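You operate a simulated robot arm through the tools that you are given. There is no shell and no other tool.

You are at the controls of a simulated robot arm. One attempt, no reset.

JOB
Stand the white and blue pots in their saucers, set the lamp dial to HIGH and switch the lamp on.
Fine: leave it on. Set down upright: white pot, blue pot.

Only the result counts: the job must be done as asked and must still hold three seconds after the hand-in. Knocking over, shifting, dropping, spilling or breaking anything else fails it.

ROBOT AND FRAMES
A 6-joint arm with a fingered hand, fixed in place. Base frame: the origin is at the foot of the arm, x ahead of it, y to its left, z up; the work surface is at about z = 0.78. Readings come in m, degrees, newtons and seconds.
It reaches about 1.346 m from its shoulder. Its first joint turns from -149.0 to 149.0 degrees. Payload 3.5 kg.
The TCP is the grasp point between the finger pads, 0.026 m short of the fingertips. In the tool frame z runs along the fingers and y along their closing line. Largest opening 0.132 m; the body of the gripper starts 0.073 m behind the TCP. The gripper is a hand of 4 fingers: y runs from the thumb to the fingers, the wrist lies at [0, 0, -0.234] in the tool frame, and closing takes about 1.5 s.
Orientation is told as [roll, pitch, yaw] about the base's x, y, z axes, in that order, counted from this pose: with the fingers straight down and closing along the base's y, the tool's x points along the base's -x, its y along +y and its z along -z.

CONTROLS
- The arm moves only by the tool send_rows. Its argument "plan" is one flat list of numbers, 7 for each row, row after row: the shift along the base's x, y, z in units of 150 mm (1.0 is 150 mm), then the turn, a rotation vector about the base's x, y, z in units of 60 degrees (1.0 is 60 degrees), then the opening in per cent of the stroke, from 0 (shut) to 100 (fully open). In form: [dx, dy, dz, ax, ay, az, claw, dx, dy, dz, ax, ay, az, claw, ...]. A call has 1 to 20 rows; each row is the pose to reach, as a shift and turn from the pose commanded when the call began. A call with a number of a shift or a turn outside -1 to 1 is refused whole. A row lasts 0.2 s, in which the tool goes at most 0.05 m and 8.6 degrees; a call with a longer step from one row to the next is refused whole, and so is a gripper value outside its range. A pose out of reach is approached as far as the arm can. The call stops where the force on the tool passes 40 N (or 10 N more than at its start, if that is more) or the arm is blocked; 0.2 s more then pass. The fingers move at their own pace (about 0.072 m/s each) and stop on an object; they squeeze with about 22 N. The grip force told is the motor's: it shows also when the fingers shut on nothing. Time passes only in rows, and 0.2 s behind the last, so rows that repeat a pose let the fingers close. It gives the time, the measured TCP pose, the force on the tool (base axes), the opening and the grip force at its end, in the units of the frame above (readings bear some noise), with the torque about the TCP (base axes, N m) and any sound that the robot's microphone picked up, and new pictures: "show" is both (left out), scene, wrist or none.
- Cameras (640 x 400 px; columns grow to the right, rows downward): "scene" is fixed at [0.4006, 0.4895, 1.5155]; the picture's right is [-1.00, 0.07, 0.00], its down [0.02, 0.31, -0.95] and it looks along [-0.07, -0.95, -0.31] (base axes); focal length 371 px, centre (320, 200). "wrist" rides on the gripper at [0.068, 0.002, -0.097] in the tool frame; the picture's right is [-0.02, 1.00, 0.00], its down [-0.82, -0.02, -0.58] and it looks along [-0.58, -0.01, 0.82] (tool axes); focal length 270 px, centre (320, 200). There is no depth. A picture from a camera that has moved, and an enlarged one, comes with that camera's place and axes in the base frame and with its lens. The place of the scene camera against the robot may be out by one fixed shift of up to 0.018 m in any direction.
- raise_lower(by): slides the trunk up (or, below 0, down) by that many m; the arm rides with it, the base frame stays. It gives what a move gives, with no picture.
- preshape(shape): the hand has 4 fingers and takes this shape, open, in about a second: jaw (thumb against the fingers, like two jaws); tri (thumb and two fingers); tip (a fingertip pinch); poke (one finger out to press); point (the index stretched); flat (the hand flat); cup (the hand cupped); fist (a fist). The gripper value then closes the fingers along that shape, each until it touches; the sizes above hold for jaw. It gives what a move gives, with no picture.
- enlarge(camera, box): a new picture of the part [left, top, right, bottom] of that camera's present view, enlarged. No time passes.
- close_job(): hands the job in; it is judged then, once.

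Nothing tells you positions but the pictures and the camera data. Unless the task says otherwise, let go and move clear before handing in.

The tools are called after "Call:" as name(argument=value, ...) on one line, values as JSON. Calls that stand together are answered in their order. send_rows: Moves the arm, as the interface text tells. Its arguments: {"type":"object","properties":{"plan":{"type":"array"},"show":{"type":"string","enum":["both","scene","wrist","none"]}},"required":["plan"]} The other tools are called the same way: raise_lower (by) slides the trunk up or down; preshape (shape) gives the hand a shape; enlarge (camera, box) takes an enlarged picture of a part of a camera's view; close_job () hands the job in.

At the start:

```text
time_s: 0.0
tcp_pos: [0.17, -0.9538, 1.0604]
tcp_rot: [0.0, 0.0, -0.3]
force: [0.1, 0.4, 0.1]
ft_torque: [0.0, -0.01, -0.03]
gripper_width: 0.1321
finger_force: 0.0
shape: jaw
trunk travel left (down, up): [-0.959, 0.011]
```

scene: 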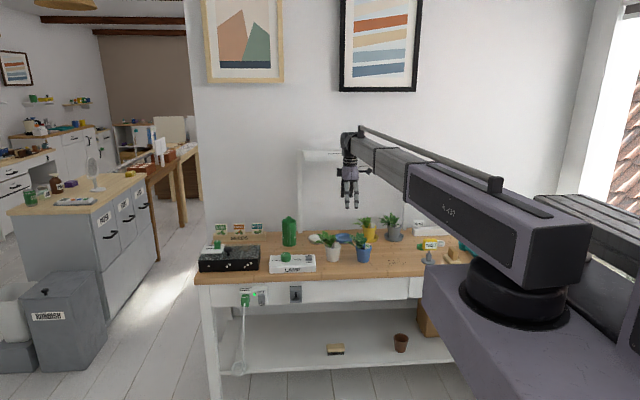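
wrist: 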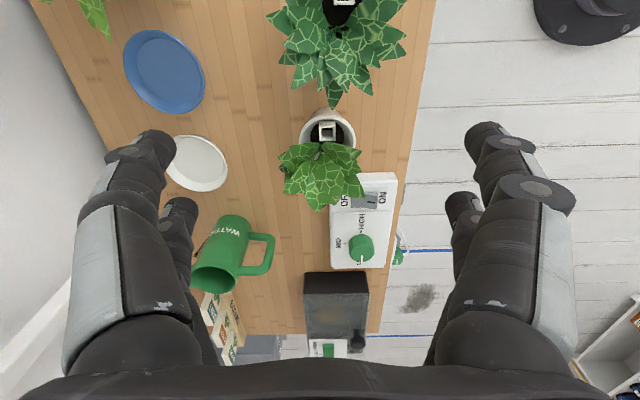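

I see a bench with a white pot and a blue pot near the front, saucers (white, blue) behind, a lamp box with a dial and rocker switch. I'll enlarge the views to locate things before moving.

Call:
enlarge(camera="scene", box=[190, 200, 350, 300])

Call:
enlarge(camera="scene", box=[300, 200, 460, 300])

Call:
enlarge(camera="wrist", box=[240, 80, 440, 280])

Call:
enlarge(camera="wrist", box=[80, 0, 420, 212])

```text
4.00 times, centred on (270, 250) of scene
camera zoom: at [0.4006, 0.4895, 1.5155], right [-1.0, 0.07, 0.0], down [0.02, 0.31, -0.95], along [-0.07, -0.95, -0.31], focal length 1484 px, centre (520, 0)
```

zoom: 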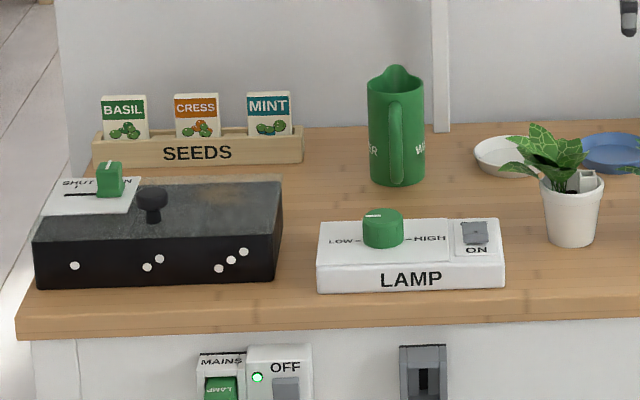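

```text
4.00 times, centred on (380, 250) of scene
camera zoom: at [0.4006, 0.4895, 1.5155], right [-1.0, 0.07, 0.0], down [0.02, 0.31, -0.95], along [-0.07, -0.95, -0.31], focal length 1484 px, centre (80, 0)
```

zoom: 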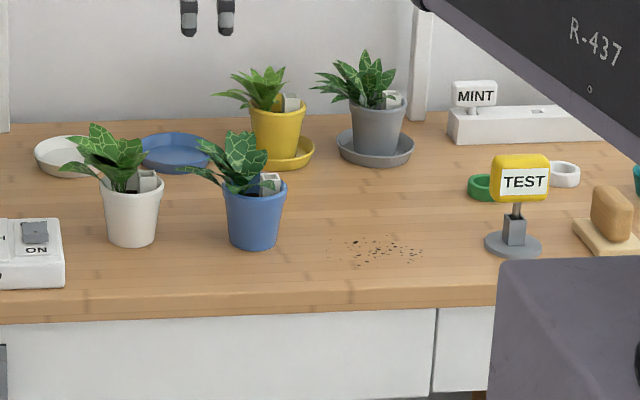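

```text
2.00 times, centred on (340, 180) of wrist
camera zoom: at [0.1016, -0.9524, 1.1566], right [0.03, 1.0, 0.0], down [0.82, -0.03, 0.58], along [0.58, -0.02, -0.82], focal length 541 px, centre (280, 240)
```

zoom: 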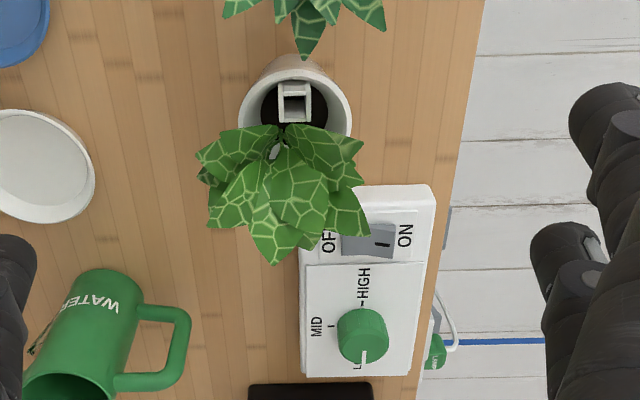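

```text
1.88 times, centred on (250, 106) of wrist
camera zoom: at [0.1016, -0.9524, 1.1566], right [0.03, 1.0, 0.0], down [0.82, -0.03, 0.58], along [0.58, -0.02, -0.82], focal length 509 px, centre (452, 377)
```

zoom: 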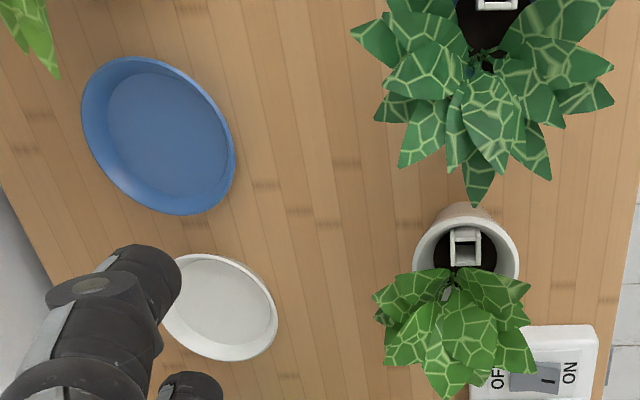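

The lamp box has a green dial (pointing LOW) and a rocker; there's also a mains socket under the table front. I'll look closer at those and at the structure above the back of the bench.

Call:
enlarge(camera="scene", box=[225, 275, 321, 335])

Call:
enlarge(camera="scene", box=[264, 240, 328, 280])

Call:
enlarge(camera="scene", box=[270, 120, 430, 220])

Call:
enlarge(camera="wrist", box=[310, 160, 422, 280])

```text
6.67 times, centred on (273, 305) of scene
camera zoom: at [0.4006, 0.4895, 1.5155], right [-1.0, 0.07, 0.0], down [0.02, 0.31, -0.95], along [-0.07, -0.95, -0.31], focal length 2473 px, centre (633, -500)
```

zoom: 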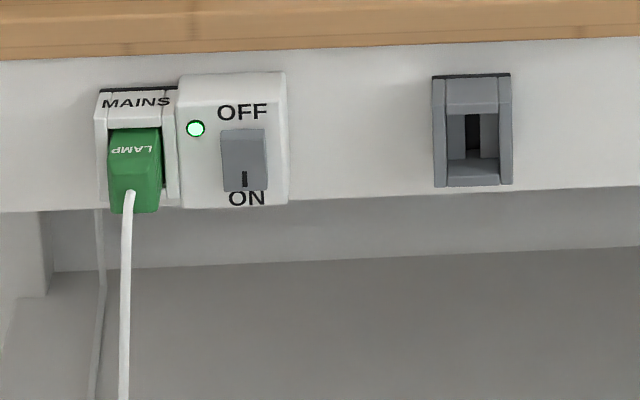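

```text
10.00 times, centred on (296, 260) of scene
camera zoom: at [0.4006, 0.4895, 1.5155], right [-1.0, 0.07, 0.0], down [0.02, 0.31, -0.95], along [-0.07, -0.95, -0.31], focal length 3709 px, centre (560, -400)
```

zoom: 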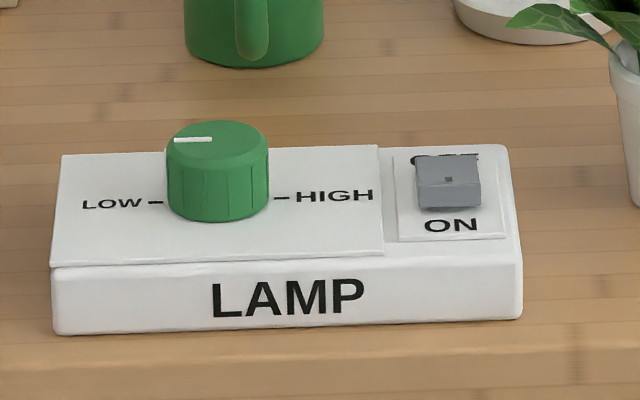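

```text
4.00 times, centred on (350, 170) of scene
camera zoom: at [0.4006, 0.4895, 1.5155], right [-1.0, 0.07, 0.0], down [0.02, 0.31, -0.95], along [-0.07, -0.95, -0.31], focal length 1484 px, centre (200, 320)
```

zoom: 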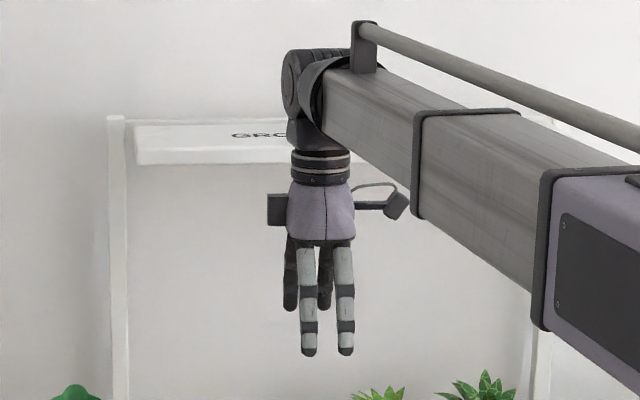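

```text
3.33 times, centred on (366, 220) of wrist
camera zoom: at [0.1016, -0.9524, 1.1566], right [0.03, 1.0, 0.0], down [0.82, -0.03, 0.58], along [0.58, -0.02, -0.82], focal length 901 px, centre (167, 133)
```

zoom: 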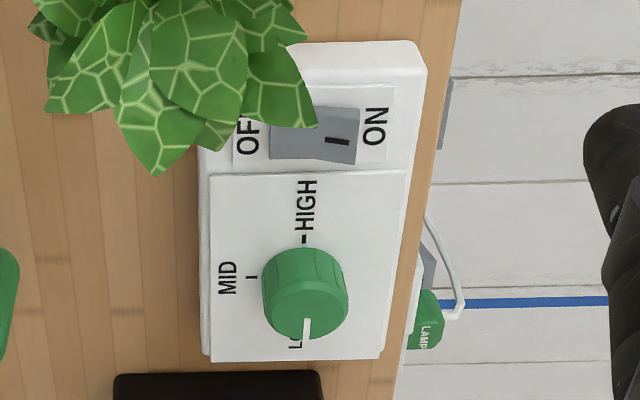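

The lamp is plugged in at a live mains socket (green LED), dial at LOW, rocker off with ON at the front. I take the white pot at about (0.22, -0.95), white saucer (0.29, -1.14), blue saucer (0.16, -1.15). I'll turn the hand so it approaches from the front, pulling back first.

Call:
send_rows(plan=[0, 0.17, 0, 0, 0, 0.125, 100, 0, 0.34, 0, 0, 0, 0.25, 100, 0, 0.5, 0, 0, 0, 0.375, 100, 0, 0.67, 0, 0, 0, 0.5, 100, 0, 0.84, 0, 0, 0, 0.625, 100, 0, 1, 0, 0, 0, 0.75, 100], show="scene")

```text
time_s: 1.4
tcp_pos: [0.3788, -0.7333, 1.0649]
tcp_rot: [-2.2, 6.0, 17.9]
force: [8.7, 5.6, 1.2]
ft_torque: [-0.52, 0.83, 0.03]
gripper_width: 0.1319
finger_force: 0.1
shape: jaw
out of reach, approached as far as the arm can: row 1, 2, 3, 4, 5, 6
trunk travel left (down, up): [-0.959, 0.011]
```

scene: 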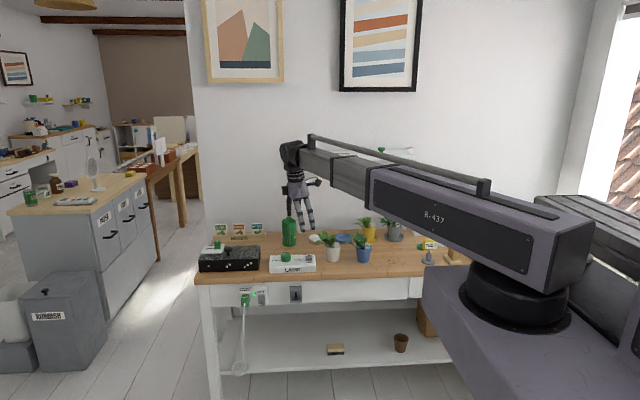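

The boom appears to have a minimum reach, so the pull-back was only partly followed. I'll go back outward to y ≈ -0.95 keeping the turn, and see what pose results.

Call:
send_rows(plan=[0, -0.25, 0.1, 0, 0, 0, 100, 0, -0.5, 0.2, 0, 0, 0, 100, 0, -0.75, 0.3, 0, 0, 0, 100, 0, -1, 0.4, 0, 0, 0, 100, 0, -1, 0.4, 0, 0, 0, 100, 0, -1, 0.4, 0, 0, 0, 100, 0, -1, 0.4, 0, 0, 0, 100], show="both")

```text
time_s: 3.0
tcp_pos: [0.4234, -0.8708, 1.0617]
tcp_rot: [-2.2, 6.3, 17.3]
force: [0.2, 0.5, 0.3]
ft_torque: [-0.01, -0.01, 0.01]
gripper_width: 0.1317
finger_force: 0.0
shape: jaw
out of reach, approached as far as the arm can: row 1, 2, 3, 4, 5, 6, 7
trunk travel left (down, up): [-0.959, 0.011]
camera wrist: at [0.3671, -0.8832, 1.1649], right [-0.28, 0.96, -0.04], down [0.84, 0.26, 0.48], along [0.48, 0.1, -0.87], focal length 270 px, centre (320, 200)
```

scene: 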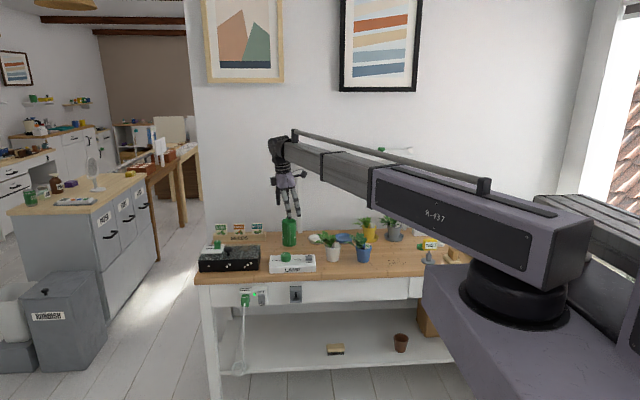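
wrist: 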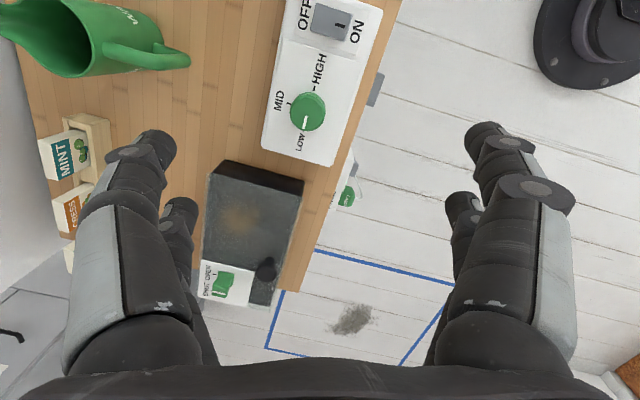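

The hand's yaw seems limited in the positive direction (it only follows the boom's swing). I'll undo the turn to recover a well-defined command pose.

Call:
send_rows(plan=[0, 0, -0.07, 0, 0, -0.125, 100, 0, 0, -0.14, 0, 0, -0.25, 100, 0, 0, -0.2, 0, 0, -0.375, 100, 0, 0, -0.27, 0, 0, -0.5, 100, 0, 0, -0.34, 0, 0, -0.625, 100, 0, 0, -0.4, 0, 0, -0.75, 100, 0, 0, -0.4, 0, 0, -0.75, 100, 0, 0, -0.4, 0, 0, -0.75, 100], show="none")

```text
time_s: 4.8
tcp_pos: [0.423, -0.8717, 1.0621]
tcp_rot: [-2.0, 5.8, -25.6]
force: [0.0, -0.1, -0.1]
ft_torque: [0.0, 0.0, 0.0]
gripper_width: 0.1318
finger_force: 0.1
shape: jaw
out of reach, approached as far as the arm can: row 1, 2, 3, 4, 5, 6, 7, 8
trunk travel left (down, up): [-0.959, 0.011]
```

Yaw the other way works freely, but z didn't change. I'll probe the arm with small separate moves: first straight down only.

Call:
send_rows(plan=[0, 0, -0.15, 0, 0, 0, 100, 0, 0, -0.3, 0, 0, 0, 100, 0, 0, -0.3, 0, 0, 0, 100], show="none")

Call:
send_rows(plan=[-0.25, 0, 0, 0, 0, 0, 100, -0.5, 0, 0, 0, 0, 0, 100, -0.5, 0, 0, 0, 0, 0, 100], show="none")

```text
time_s: 5.6
tcp_pos: [0.4241, -0.8713, 1.0623]
tcp_rot: [-1.9, 5.8, -25.6]
force: [-0.5, 0.0, 0.1]
ft_torque: [0.03, 0.01, -0.02]
gripper_width: 0.132
finger_force: 0.0
shape: jaw
out of reach, approached as far as the arm can: row 1, 2, 3
trunk travel left (down, up): [-0.959, 0.011]
```

```text
time_s: 6.4
tcp_pos: [0.3475, -0.8728, 1.0622]
tcp_rot: [-1.8, 5.9, -25.6]
force: [0.6, 0.5, 1.2]
ft_torque: [0.0, 0.03, -0.01]
gripper_width: 0.1321
finger_force: 0.0
shape: jaw
trunk travel left (down, up): [-0.959, 0.011]
```

Finding: horizontal moves and negative yaw work; height comes only from the trunk. Next I probe the minimum boom radius by pulling inward.

Call:
send_rows(plan=[-0.1, 0.25, 0, 0, 0, 0, 100, -0.2, 0.5, 0, 0, 0, 0, 100, -0.3, 0.75, 0, 0, 0, 0, 100, -0.4, 1, 0, 0, 0, 0, 100, -0.4, 1, 0, 0, 0, 0, 100], show="none")

```text
time_s: 7.6
tcp_pos: [0.2885, -0.7216, 1.062]
tcp_rot: [-1.9, 5.7, -25.5]
force: [-0.2, 0.6, -1.0]
ft_torque: [0.02, 0.01, -0.01]
gripper_width: 0.132
finger_force: 0.1
shape: jaw
trunk travel left (down, up): [-0.959, 0.011]
```

Call:
send_rows(plan=[-0.1, 0.25, 0, 0, 0, 0, 100, -0.2, 0.5, 0, 0, 0, 0, 100, -0.3, 0.75, 0, 0, 0, 0, 100, -0.4, 1, 0, 0, 0, 0, 100, -0.4, 1, 0, 0, 0, 0, 100], show="scene")

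```text
time_s: 8.8
tcp_pos: [0.228, -0.5718, 1.062]
tcp_rot: [-2.0, 5.8, -25.5]
force: [0.5, 0.1, 0.5]
ft_torque: [0.03, 0.02, -0.02]
gripper_width: 0.1318
finger_force: 0.1
shape: jaw
trunk travel left (down, up): [-0.959, 0.011]
```

scene: 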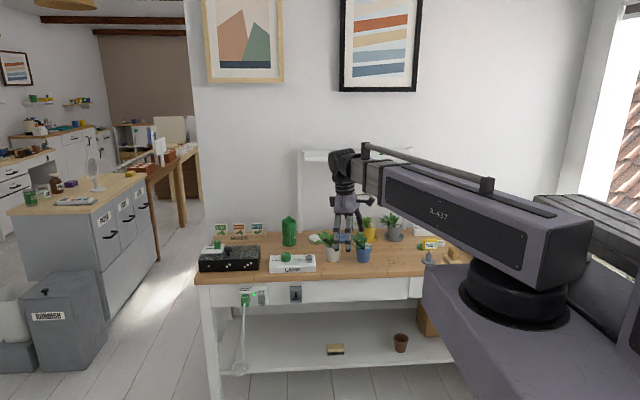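

The radius is fine. Now I probe how far the hand's yaw goes the negative way here, well clear of the bench.

Call:
send_rows(plan=[0, 0, 0, 0, 0, -0.14, 100, 0, 0, 0, 0, 0, -0.28, 100, 0, 0, 0, 0, 0, -0.42, 100, 0, 0, 0, 0, 0, -0.56, 100, 0, 0, 0, 0, 0, -0.7, 100, 0, 0, 0, 0, 0, -0.84, 100, 0, 0, 0, 0, 0, -0.98, 100, 0, 0, 0, 0, 0, -0.98, 100], show="none")

Call:
send_rows(plan=[0, 0, 0, 0, 0, -0.14, 100, 0, 0, 0, 0, 0, -0.28, 100, 0, 0, 0, 0, 0, -0.42, 100, 0, 0, 0, 0, 0, -0.56, 100, 0, 0, 0, 0, 0, -0.7, 100, 0, 0, 0, 0, 0, -0.84, 100, 0, 0, 0, 0, 0, -0.98, 100, 0, 0, 0, 0, 0, -0.98, 100], show="wrist")

```text
time_s: 10.6
tcp_pos: [0.2291, -0.5718, 1.0622]
tcp_rot: [-1.9, 5.8, -84.4]
force: [0.0, -1.1, -1.1]
ft_torque: [0.0, 0.0, 0.01]
gripper_width: 0.132
finger_force: 0.0
shape: jaw
trunk travel left (down, up): [-0.959, 0.011]
```

```text
time_s: 12.4
tcp_pos: [0.229, -0.5711, 1.0618]
tcp_rot: [-1.9, 5.8, -143.3]
force: [0.1, 0.1, -0.3]
ft_torque: [-0.02, -0.01, 0.01]
gripper_width: 0.1319
finger_force: 0.0
shape: jaw
trunk travel left (down, up): [-0.959, 0.011]
camera wrist: at [0.2786, -0.5411, 1.1642], right [0.58, -0.81, -0.04], down [-0.7, -0.52, 0.49], along [-0.42, -0.26, -0.87], focal length 270 px, centre (320, 200)
```

wrist: 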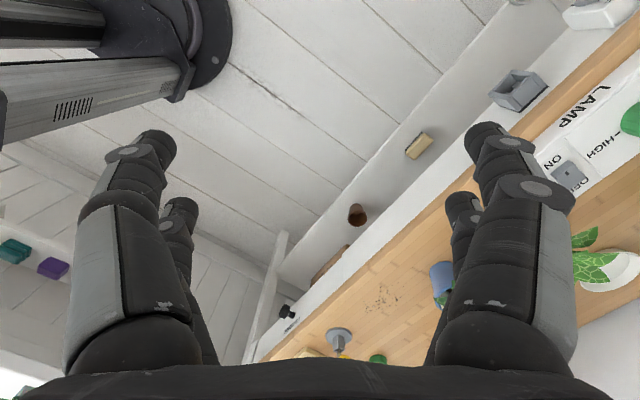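

Call:
send_rows(plan=[0, 0, 0, 0, 0, -0.14, 100, 0, 0, 0, 0, 0, -0.28, 100, 0, 0, 0, 0, 0, -0.42, 100, 0, 0, 0, 0, 0, -0.56, 100, 0, 0, 0, 0, 0, -0.7, 100, 0, 0, 0, 0, 0, -0.84, 100, 0, 0, 0, 0, 0, -0.98, 100, 0, 0, 0, 0, 0, -0.98, 100], show="none")

Call:
send_rows(plan=[0, 0, 0, 0, 0, -0.14, 100, 0, 0, 0, 0, 0, -0.28, 100, 0, 0, 0, 0, 0, -0.42, 100, 0, 0, 0, 0, 0, -0.56, 100, 0, 0, 0, 0, 0, -0.7, 100, 0, 0, 0, 0, 0, -0.84, 100, 0, 0, 0, 0, 0, -0.98, 100, 0, 0, 0, 0, 0, -0.98, 100], show="wrist")

```text
time_s: 14.2
tcp_pos: [0.2287, -0.5717, 1.0609]
tcp_rot: [-1.8, 5.9, 157.9]
force: [0.5, -0.8, -0.4]
ft_torque: [0.0, 0.01, 0.0]
gripper_width: 0.1317
finger_force: 0.1
shape: jaw
trunk travel left (down, up): [-0.959, 0.011]
```

```text
time_s: 16.0
tcp_pos: [0.2294, -0.571, 1.0617]
tcp_rot: [-2.0, 5.7, 99.1]
force: [0.5, 0.1, -0.2]
ft_torque: [0.0, -0.02, 0.0]
gripper_width: 0.132
finger_force: 0.1
shape: jaw
trunk travel left (down, up): [-0.959, 0.011]
camera wrist: at [0.2333, -0.6302, 1.1642], right [-0.99, -0.14, -0.04], down [-0.14, 0.86, 0.49], along [-0.04, 0.49, -0.87], focal length 270 px, centre (320, 200)
```

wrist: 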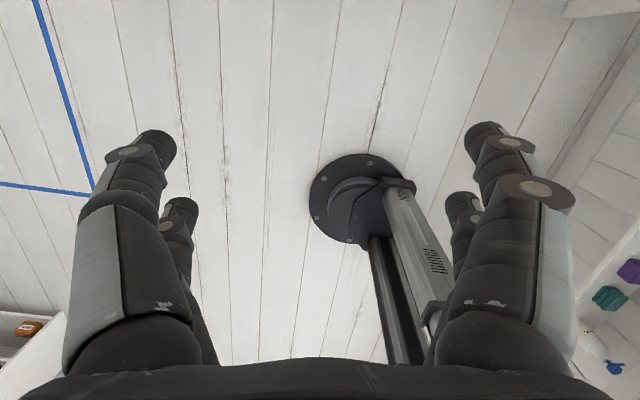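

Yaw is available the long way round (now 99°), so the hand can be tilted to approach from the front with the camera on top. I'll test tilting outward to 50° from vertical about the wrist.

Call:
send_rows(plan=[0.031, -0.172, 0.033, -0.122, -0.014, 0, 100, 0.061, -0.337, 0.091, -0.244, -0.028, 0, 100, 0.09, -0.497, 0.173, -0.366, -0.0425, 0, 100, 0.117, -0.645, 0.279, -0.488, -0.057, 0, 100, 0.142, -0.78, 0.404, -0.61, -0.071, 0, 100, 0.163, -0.9, 0.549, -0.732, -0.085, 0, 100, 0.163, -0.9, 0.549, -0.732, -0.085, 0, 100], show="both")

```text
time_s: 17.6
tcp_pos: [0.2533, -0.7053, 1.144]
tcp_rot: [1.0, 49.9, 100.7]
force: [0.1, 0.1, 0.1]
ft_torque: [0.0, -0.03, 0.01]
gripper_width: 0.132
finger_force: 0.0
shape: jaw
trunk travel left (down, up): [-0.959, 0.011]
camera wrist: at [0.248, -0.6764, 1.2579], right [-0.99, -0.16, -0.01], down [-0.15, 0.96, -0.25], along [0.05, -0.25, -0.97], focal length 270 px, centre (320, 200)
```

scene: 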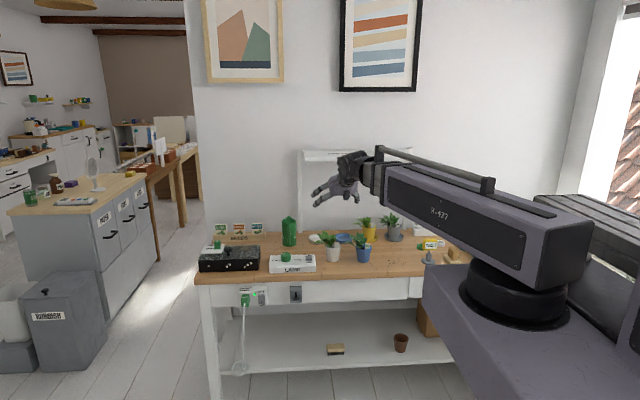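
wrist: 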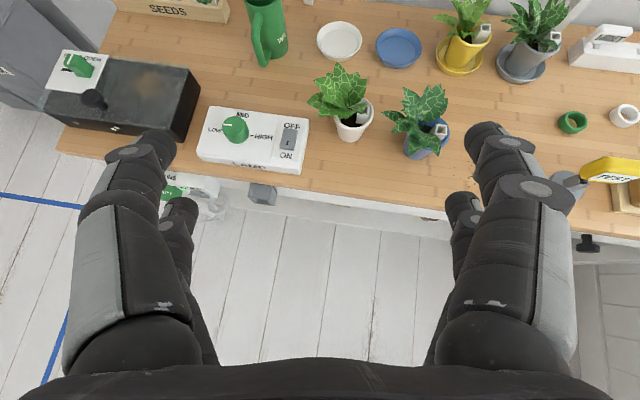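

This works well and gives an excellent view over the bench. I'll enlarge it to measure positions.

Call:
enlarge(camera="wrist", box=[290, 10, 482, 130])

Call:
enlarge(camera="wrist", box=[300, 60, 460, 160])

Call:
enlarge(camera="wrist", box=[185, 90, 345, 190])

```text
3.33 times, centred on (386, 70) of wrist
camera zoom: at [0.248, -0.6764, 1.2579], right [-0.99, -0.16, -0.01], down [-0.15, 0.96, -0.25], along [0.05, -0.25, -0.97], focal length 901 px, centre (100, 633)
```

zoom: 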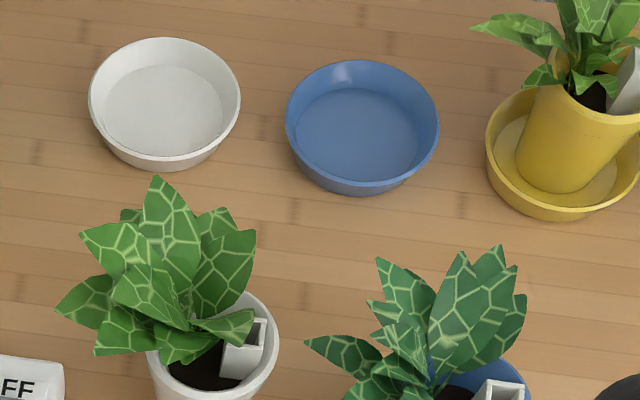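

```text
4.00 times, centred on (380, 110) of wrist
camera zoom: at [0.248, -0.6764, 1.2579], right [-0.99, -0.16, -0.01], down [-0.15, 0.96, -0.25], along [0.05, -0.25, -0.97], focal length 1081 px, centre (80, 560)
```

zoom: 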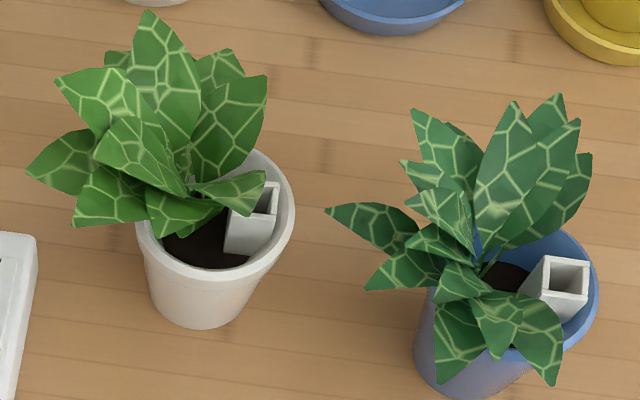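

```text
4.00 times, centred on (265, 140) of wrist
camera zoom: at [0.248, -0.6764, 1.2579], right [-0.99, -0.16, -0.01], down [-0.15, 0.96, -0.25], along [0.05, -0.25, -0.97], focal length 1081 px, centre (540, 440)
```

zoom: 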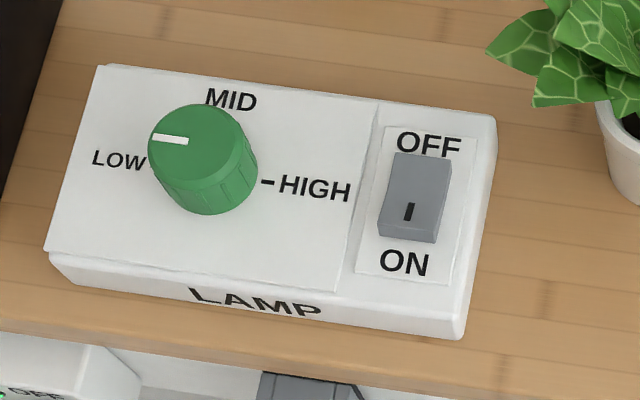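

I estimate: white pot (0.231, -0.941), rim z ≈ 0.85; blue pot (0.106, -0.924); white saucer (0.283, -1.141); blue saucer (0.160, -1.142), saucer rim ≈ 0.80. I'll go to a pre-grasp in front of the white pot, at 60° tilt, then lower the trunk.

Call:
send_rows(plan=[-0.068, -0.23, 0.056, -0.04, -0.012, 0, 100, -0.137, -0.459, 0.112, -0.081, -0.024, 0, 100, -0.205, -0.689, 0.168, -0.122, -0.036, 0, 100, -0.273, -0.918, 0.225, -0.162, -0.047, 0, 100, -0.273, -0.918, 0.225, -0.162, -0.047, 0, 100], show="wrist")

Call:
raise_lower(by=-0.2)

```text
time_s: 18.8
tcp_pos: [0.2108, -0.8435, 1.1775]
tcp_rot: [-1.0, 60.1, 99.1]
force: [-0.2, 0.3, -0.3]
ft_torque: [0.02, -0.01, 0.0]
gripper_width: 0.1322
finger_force: 0.1
shape: jaw
trunk travel left (down, up): [-0.959, 0.011]
camera wrist: at [0.2008, -0.7954, 1.2844], right [-0.99, -0.16, -0.03], down [-0.13, 0.9, -0.42], along [0.09, -0.41, -0.91], focal length 270 px, centre (320, 200)
```

wrist: 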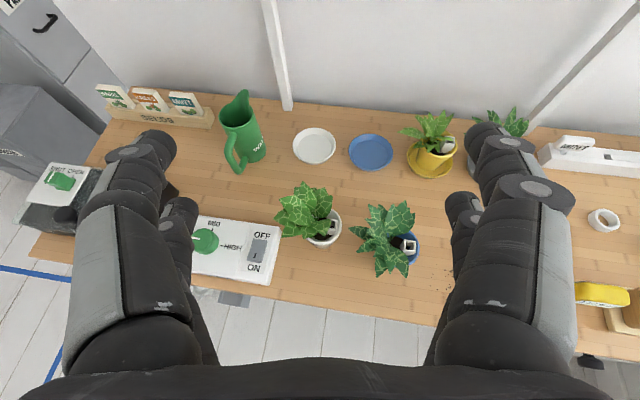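

```text
time_s: 21.0
tcp_pos: [0.2135, -0.8433, 0.9773]
tcp_rot: [-1.0, 60.0, 99.1]
force: [0.5, -1.2, -0.4]
ft_torque: [-0.02, 0.01, -0.02]
gripper_width: 0.1321
finger_force: 0.0
shape: jaw
trunk travel left (down, up): [-0.759, 0.211]
```

Call:
send_rows(plan=[0, 0, 0, 0, 0, 0, 75, 0, 0, 0, 0, 0, 0, 75], show="both")

```text
time_s: 21.6
tcp_pos: [0.2124, -0.8433, 0.9777]
tcp_rot: [-1.0, 60.0, 99.2]
force: [0.5, -0.3, -0.1]
ft_torque: [0.0, -0.02, 0.02]
gripper_width: 0.0994
finger_force: 0.1
shape: jaw
trunk travel left (down, up): [-0.759, 0.211]
camera wrist: at [0.201, -0.7954, 1.0842], right [-0.99, -0.16, -0.03], down [-0.13, 0.9, -0.42], along [0.09, -0.41, -0.91], focal length 270 px, centre (320, 200)
```

scene: 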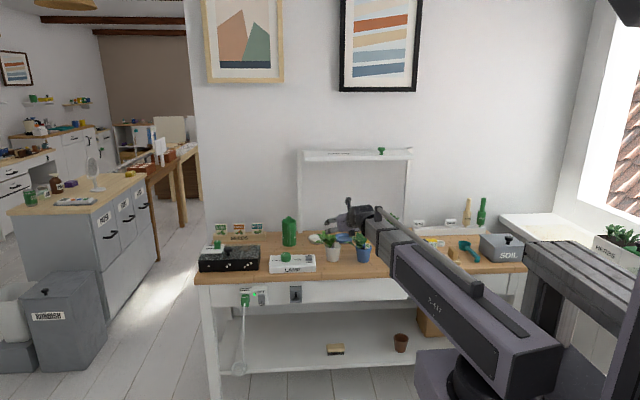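
wrist: 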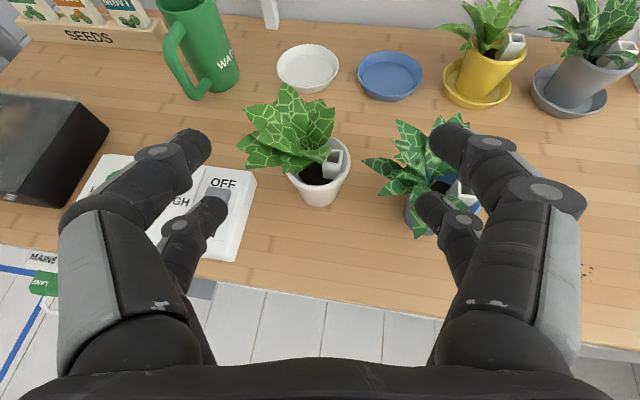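

Call:
enlarge(camera="wrist", box=[230, 70, 390, 220])

Call:
enlarge(camera="scene", box=[290, 180, 418, 280])

```text
2.67 times, centred on (310, 145) of wrist
camera zoom: at [0.201, -0.7954, 1.0842], right [-0.99, -0.16, -0.03], down [-0.13, 0.9, -0.42], along [0.09, -0.41, -0.91], focal length 721 px, centre (347, 347)
```

zoom: 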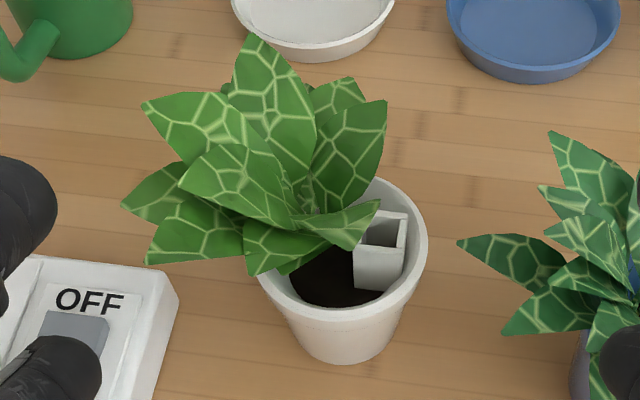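

```text
4.00 times, centred on (354, 230) of scene
camera zoom: at [0.4006, 0.4895, 1.5155], right [-1.0, 0.07, 0.0], down [0.02, 0.31, -0.95], along [-0.07, -0.95, -0.31], focal length 1484 px, centre (184, 80)
```

zoom: 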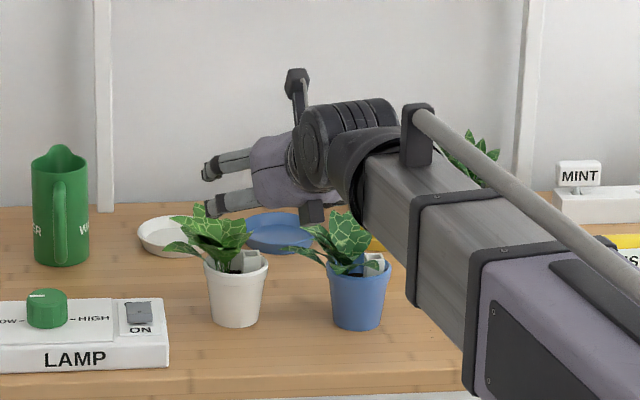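

The white pot is at about (0.2325, -0.940). I'll lower to grip height and check before advancing.

Call:
raise_lower(by=-0.142)

Call:
send_rows(plan=[0, 0, 0, 0.017, 0, 0, 68, 0, 0, 0, 0.017, 0, 0, 68], show="both")

```text
time_s: 23.2
tcp_pos: [0.2128, -0.8438, 0.8358]
tcp_rot: [-1.0, 60.0, 99.1]
force: [-0.7, 0.1, -0.8]
ft_torque: [-0.01, 0.01, 0.02]
gripper_width: 0.0993
finger_force: 0.0
shape: jaw
trunk travel left (down, up): [-0.617, 0.353]
```

```text
time_s: 23.9
tcp_pos: [0.2114, -0.8439, 0.831]
tcp_rot: [-1.4, 59.1, 98.8]
force: [0.2, -0.2, 0.1]
ft_torque: [0.02, -0.01, 0.01]
gripper_width: 0.0901
finger_force: 0.1
shape: jaw
out of reach, approached as far as the arm can: row 1, 2
trunk travel left (down, up): [-0.617, 0.353]
camera wrist: at [0.2008, -0.7971, 0.9397], right [-0.99, -0.16, -0.03], down [-0.13, 0.91, -0.4], along [0.1, -0.39, -0.91], focal length 270 px, centre (320, 200)
```

scene: 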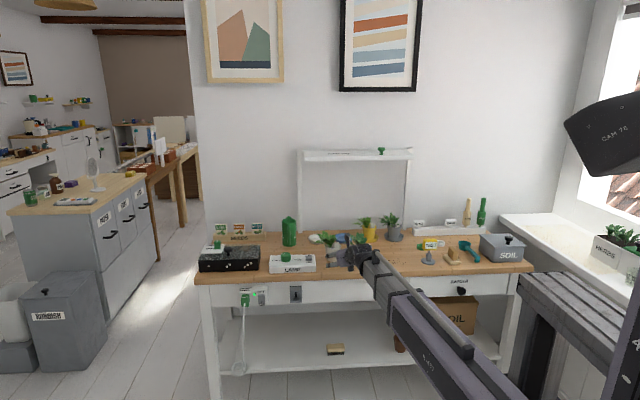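
wrist: 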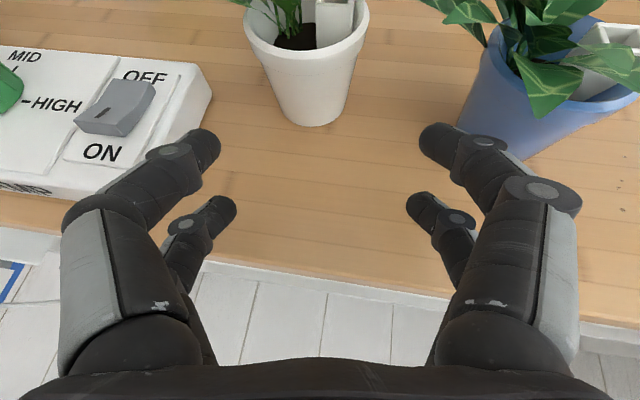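

Call:
send_rows(plan=[0.03, -0.13, 0, 0, 0, 0, 68, 0.06, -0.26, 0, 0, 0, 0, 68, 0.09, -0.39, 0, 0, 0, 0, 68, 0.09, -0.39, 0, 0, 0, 0, 68], show="both")

```text
time_s: 24.9
tcp_pos: [0.2254, -0.9032, 0.8316]
tcp_rot: [-1.4, 59.0, 98.8]
force: [1.2, -0.1, -0.2]
ft_torque: [0.0, 0.02, 0.01]
gripper_width: 0.0901
finger_force: 0.1
shape: jaw
trunk travel left (down, up): [-0.617, 0.353]
camera wrist: at [0.2144, -0.8565, 0.9394], right [-0.99, -0.16, -0.03], down [-0.13, 0.91, -0.4], along [0.09, -0.39, -0.92], focal length 270 px, centre (320, 200)
```

scene: 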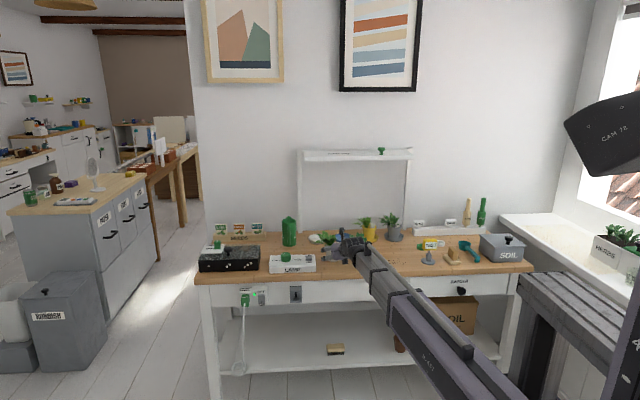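
wrist: 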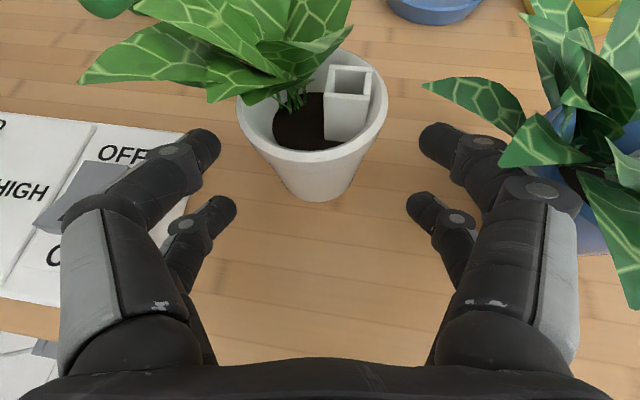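

Call:
send_rows(plan=[0.02, -0.085, 0, 0, 0, 0, 68, 0.04, -0.17, 0, 0, 0, 0, 68, 0.055, -0.25, 0, 0, 0, 0, 68, 0.055, -0.25, 0, 0, 0, 0, 68], show="both")

```text
time_s: 25.9
tcp_pos: [0.234, -0.9389, 0.8318]
tcp_rot: [-1.4, 59.0, 98.8]
force: [-0.5, -0.2, -0.4]
ft_torque: [0.05, 0.02, 0.01]
gripper_width: 0.0905
finger_force: 0.1
shape: jaw
trunk travel left (down, up): [-0.617, 0.353]
camera wrist: at [0.2228, -0.8938, 0.9396], right [-0.99, -0.16, -0.03], down [-0.13, 0.91, -0.4], along [0.09, -0.39, -0.91], focal length 270 px, centre (320, 200)
```

scene: 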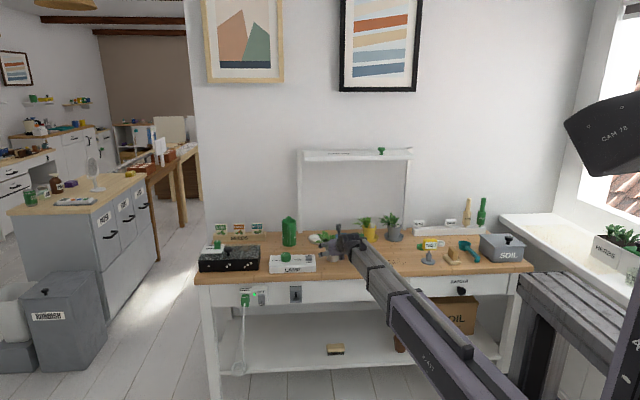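
wrist: 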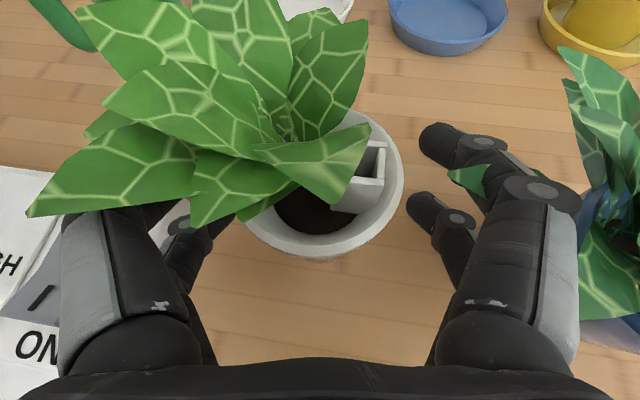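

No contact force; leaves appear not to resist. Closing on the white pot.

Call:
send_rows(plan=[0, 0, 0, 0, 0, 0, 55, 0, 0, 0, 0, 0, 0, 45, 0, 0, 0, 0, 0, 0, 35, 0, 0, 0, 0, 0, 0, 20, 0, 0, 0, 0, 0, 0, 0, 0, 0, 0, 0, 0, 0, 0, 0, 0, 0, 0, 0, 0, 0], show="wrist")

```text
time_s: 27.4
tcp_pos: [0.2331, -0.9393, 0.8323]
tcp_rot: [-1.3, 59.0, 98.8]
force: [0.9, 0.4, -0.1]
ft_torque: [0.01, -0.01, 0.03]
gripper_width: 0.0483
finger_force: 22.0
shape: jaw
trunk travel left (down, up): [-0.617, 0.353]
camera wrist: at [0.2228, -0.8938, 0.9395], right [-0.99, -0.16, -0.03], down [-0.13, 0.91, -0.4], along [0.09, -0.39, -0.91], focal length 270 px, centre (320, 200)
```

wrist: 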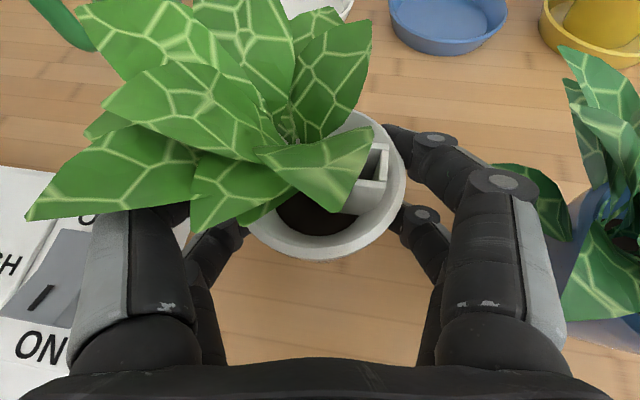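

Call:
raise_lower(by=0.05)

Call:
send_rows(plan=[0, 0, 0, 0, 0, 0, 0], show="both")

Call:
enlarge(camera="scene", box=[264, 200, 424, 300])

```text
time_s: 28.4
tcp_pos: [0.2337, -0.9392, 0.8815]
tcp_rot: [-1.4, 59.0, 98.8]
force: [-0.1, -0.2, -2.2]
ft_torque: [-0.01, -0.04, -0.02]
gripper_width: 0.0481
finger_force: 22.1
shape: jaw
trunk travel left (down, up): [-0.667, 0.303]
```

```text
time_s: 28.8
tcp_pos: [0.2349, -0.9391, 0.8812]
tcp_rot: [-1.3, 59.1, 98.8]
force: [-0.1, -0.2, -2.9]
ft_torque: [0.04, -0.01, -0.03]
gripper_width: 0.0481
finger_force: 21.4
shape: jaw
trunk travel left (down, up): [-0.667, 0.303]
camera wrist: at [0.2228, -0.8938, 0.9894], right [-0.99, -0.16, -0.03], down [-0.13, 0.91, -0.4], along [0.09, -0.39, -0.91], focal length 270 px, centre (320, 200)
```

scene: 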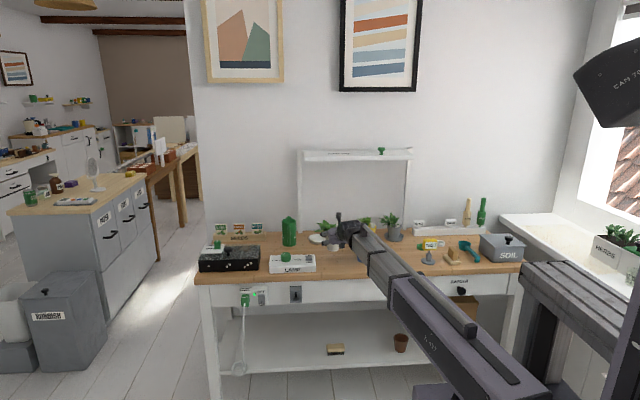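
wrist: 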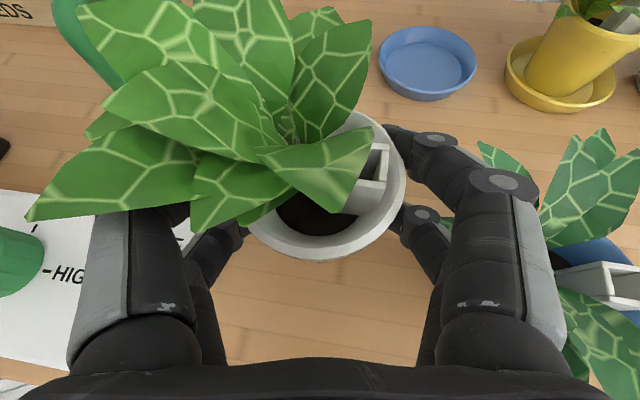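

```text
4.00 times, centred on (344, 250) of scene
camera zoom: at [0.4006, 0.4895, 1.5155], right [-1.0, 0.07, 0.0], down [0.02, 0.31, -0.95], along [-0.07, -0.95, -0.31], focal length 1484 px, centre (224, 0)
```

zoom: 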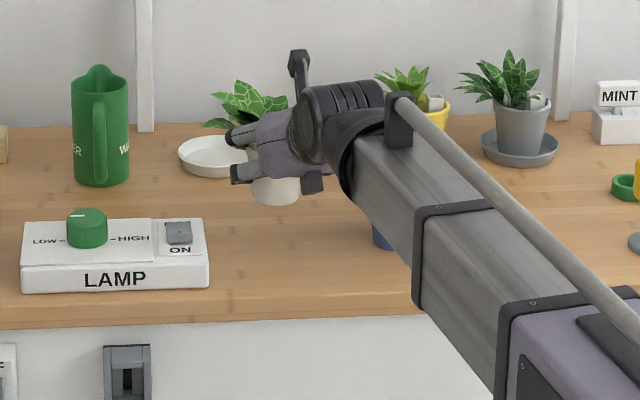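

The pot is lifted. Moving it toward the white saucer at safe height.

Call:
send_rows(plan=[0.04, -0.17, 0, 0, 0, 0, 0, 0.08, -0.34, 0, 0, 0, 0, 0, 0.12, -0.5, 0, 0, 0, 0, 0, 0.16, -0.67, 0, 0, 0, 0, 0, 0.2, -0.84, 0, 0, 0, 0, 0, 0.237, -1, 0, 0, 0, 0, 0, 0.237, -1, 0, 0, 0, 0, 0], show="both")

Call:
enlarge(camera="scene", box=[264, 180, 424, 280])

```text
time_s: 30.4
tcp_pos: [0.2705, -1.0906, 0.8817]
tcp_rot: [-1.4, 59.0, 98.8]
force: [0.3, 0.5, -2.0]
ft_torque: [0.0, 0.01, 0.01]
gripper_width: 0.0484
finger_force: 22.4
shape: jaw
trunk travel left (down, up): [-0.667, 0.303]
camera wrist: at [0.2586, -1.0445, 0.9891], right [-0.99, -0.16, -0.03], down [-0.13, 0.91, -0.4], along [0.09, -0.39, -0.92], focal length 270 px, centre (320, 200)
```

scene: 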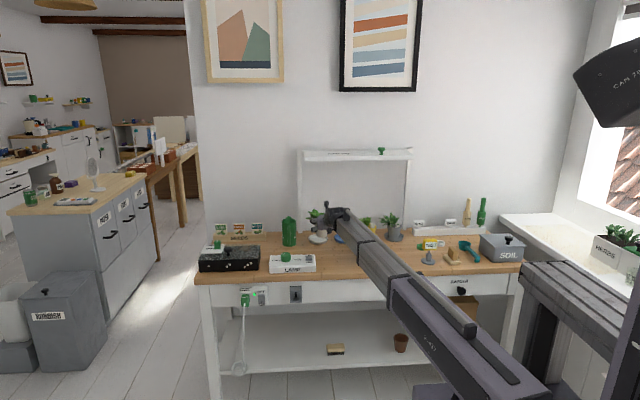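
wrist: 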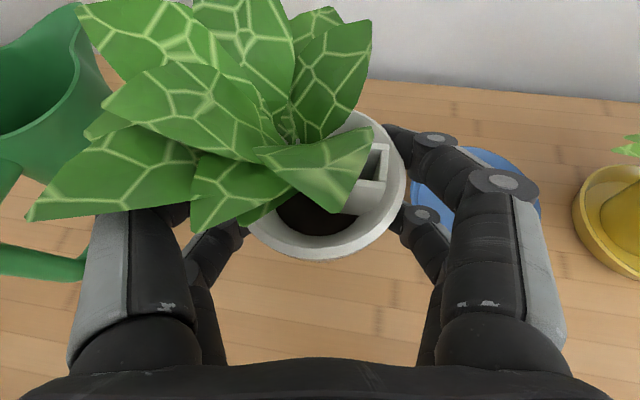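

```text
4.00 times, centred on (344, 230) of scene
camera zoom: at [0.4006, 0.4895, 1.5155], right [-1.0, 0.07, 0.0], down [0.02, 0.31, -0.95], along [-0.07, -0.95, -0.31], focal length 1484 px, centre (224, 80)
```

zoom: 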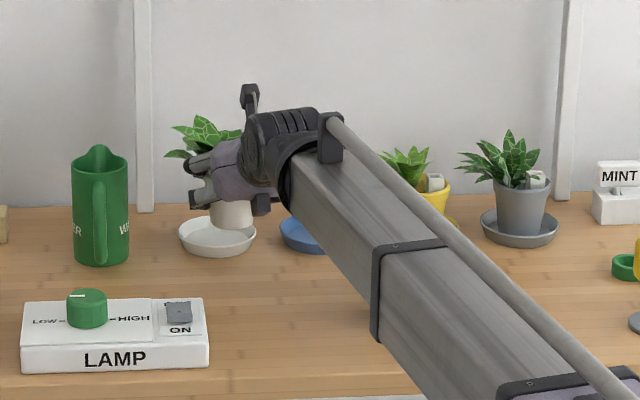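

Call:
send_rows(plan=[0.03, -0.11, 0, 0, 0, 0, 0, 0.06, -0.22, 0, 0, 0, 0, 0, 0.085, -0.335, 0, 0, 0, 0, 0, 0.085, -0.335, 0, 0, 0, 0, 0, 0.085, -0.335, 0, 0, 0, 0, 0], show="both")

Call:
enlarge(camera="scene", box=[284, 200, 364, 250])

```text
time_s: 31.6
tcp_pos: [0.2831, -1.141, 0.883]
tcp_rot: [-1.4, 58.9, 98.8]
force: [-0.2, -0.2, -2.4]
ft_torque: [0.02, 0.01, 0.03]
gripper_width: 0.0484
finger_force: 22.1
shape: jaw
trunk travel left (down, up): [-0.667, 0.303]
camera wrist: at [0.2715, -1.0943, 0.9894], right [-0.99, -0.16, -0.03], down [-0.13, 0.91, -0.4], along [0.09, -0.39, -0.91], focal length 270 px, centre (320, 200)
```

scene: 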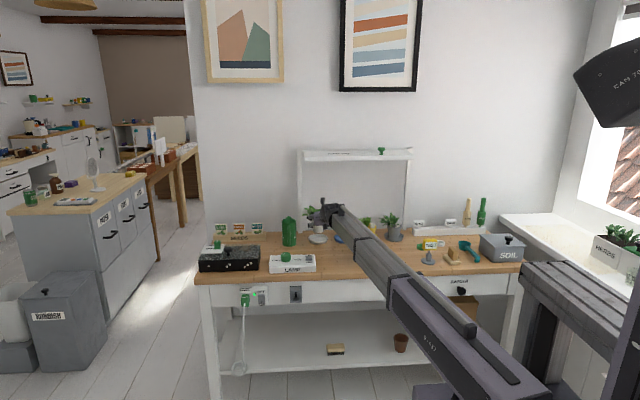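
wrist: 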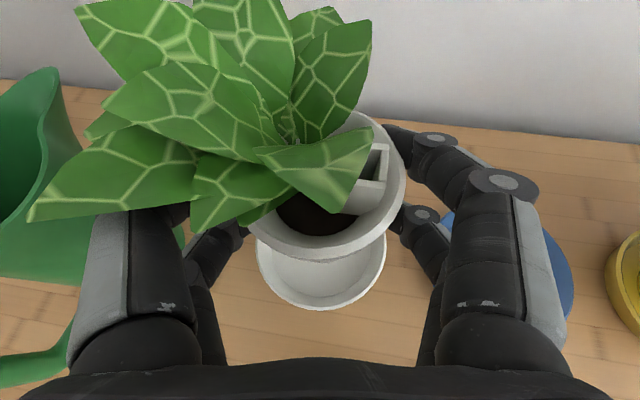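

```text
8.00 times, centred on (324, 225) of scene
camera zoom: at [0.4006, 0.4895, 1.5155], right [-1.0, 0.07, 0.0], down [0.02, 0.31, -0.95], along [-0.07, -0.95, -0.31], focal length 2967 px, centre (288, 0)
```

zoom: 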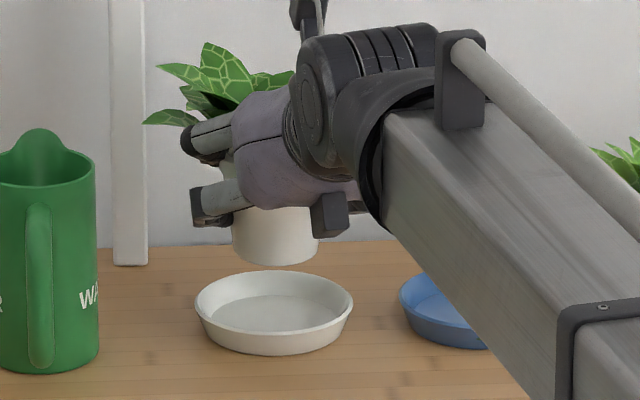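

Aligned over the white saucer. Lowering in stages.

Call:
raise_lower(by=-0.036)

Call:
enlarge(camera="scene", box=[284, 200, 364, 250])

Call:
enlarge(camera="wrist", box=[200, 100, 440, 340])

```text
time_s: 32.4
tcp_pos: [0.2827, -1.1399, 0.8464]
tcp_rot: [-1.3, 59.1, 98.7]
force: [0.3, 0.1, -1.6]
ft_torque: [0.02, 0.02, 0.02]
gripper_width: 0.0482
finger_force: 22.1
shape: jaw
trunk travel left (down, up): [-0.631, 0.339]
```

```text
8.00 times, centred on (324, 225) of scene
camera zoom: at [0.4006, 0.4895, 1.5155], right [-1.0, 0.07, 0.0], down [0.02, 0.31, -0.95], along [-0.07, -0.95, -0.31], focal length 2967 px, centre (288, 0)
```

zoom: 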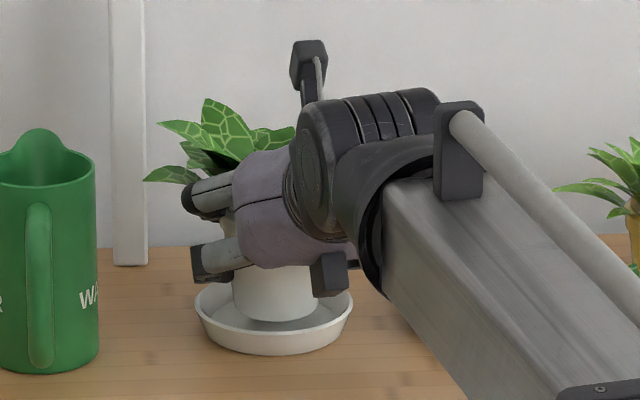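

```text
1.67 times, centred on (320, 220) of wrist
camera zoom: at [0.2715, -1.0942, 0.9534], right [-0.99, -0.16, -0.03], down [-0.13, 0.91, -0.4], along [0.09, -0.39, -0.91], focal length 450 px, centre (320, 167)
```

zoom: 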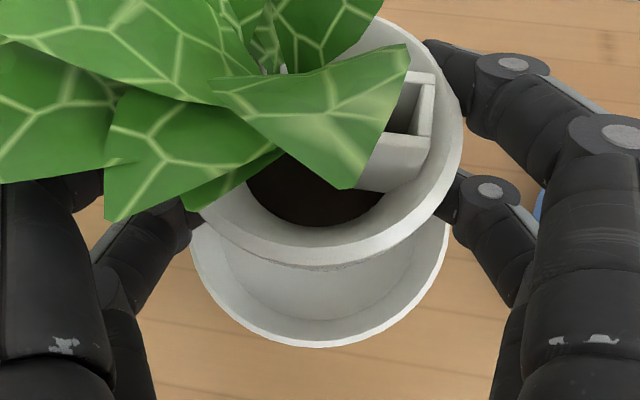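

Call:
raise_lower(by=-0.006)

Call:
raise_lower(by=-0.003)

```text
time_s: 32.9
tcp_pos: [0.2833, -1.1398, 0.8396]
tcp_rot: [-1.4, 59.1, 98.9]
force: [-0.4, 0.0, -2.3]
ft_torque: [0.02, -0.05, -0.02]
gripper_width: 0.0483
finger_force: 22.0
shape: jaw
trunk travel left (down, up): [-0.625, 0.345]
```

```text
time_s: 33.4
tcp_pos: [0.283, -1.1401, 0.8365]
tcp_rot: [-1.3, 59.0, 98.7]
force: [0.6, -0.5, -0.4]
ft_torque: [-0.01, -0.01, -0.02]
gripper_width: 0.0483
finger_force: 22.0
shape: jaw
trunk travel left (down, up): [-0.622, 0.348]
```

Call:
raise_lower(by=-0.001)

Call:
enlarge(camera="scene", box=[284, 200, 364, 250])

```text
time_s: 34.0
tcp_pos: [0.2812, -1.1403, 0.8369]
tcp_rot: [-1.3, 59.1, 98.8]
force: [1.2, -1.3, 2.7]
ft_torque: [0.02, 0.02, 0.0]
gripper_width: 0.0481
finger_force: 22.2
shape: jaw
trunk travel left (down, up): [-0.621, 0.349]
```

```text
8.00 times, centred on (324, 225) of scene
camera zoom: at [0.4006, 0.4895, 1.5155], right [-1.0, 0.07, 0.0], down [0.02, 0.31, -0.95], along [-0.07, -0.95, -0.31], focal length 2967 px, centre (288, 0)
```

zoom: 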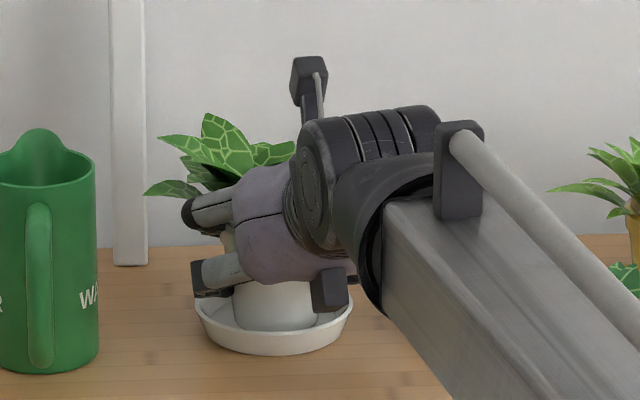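

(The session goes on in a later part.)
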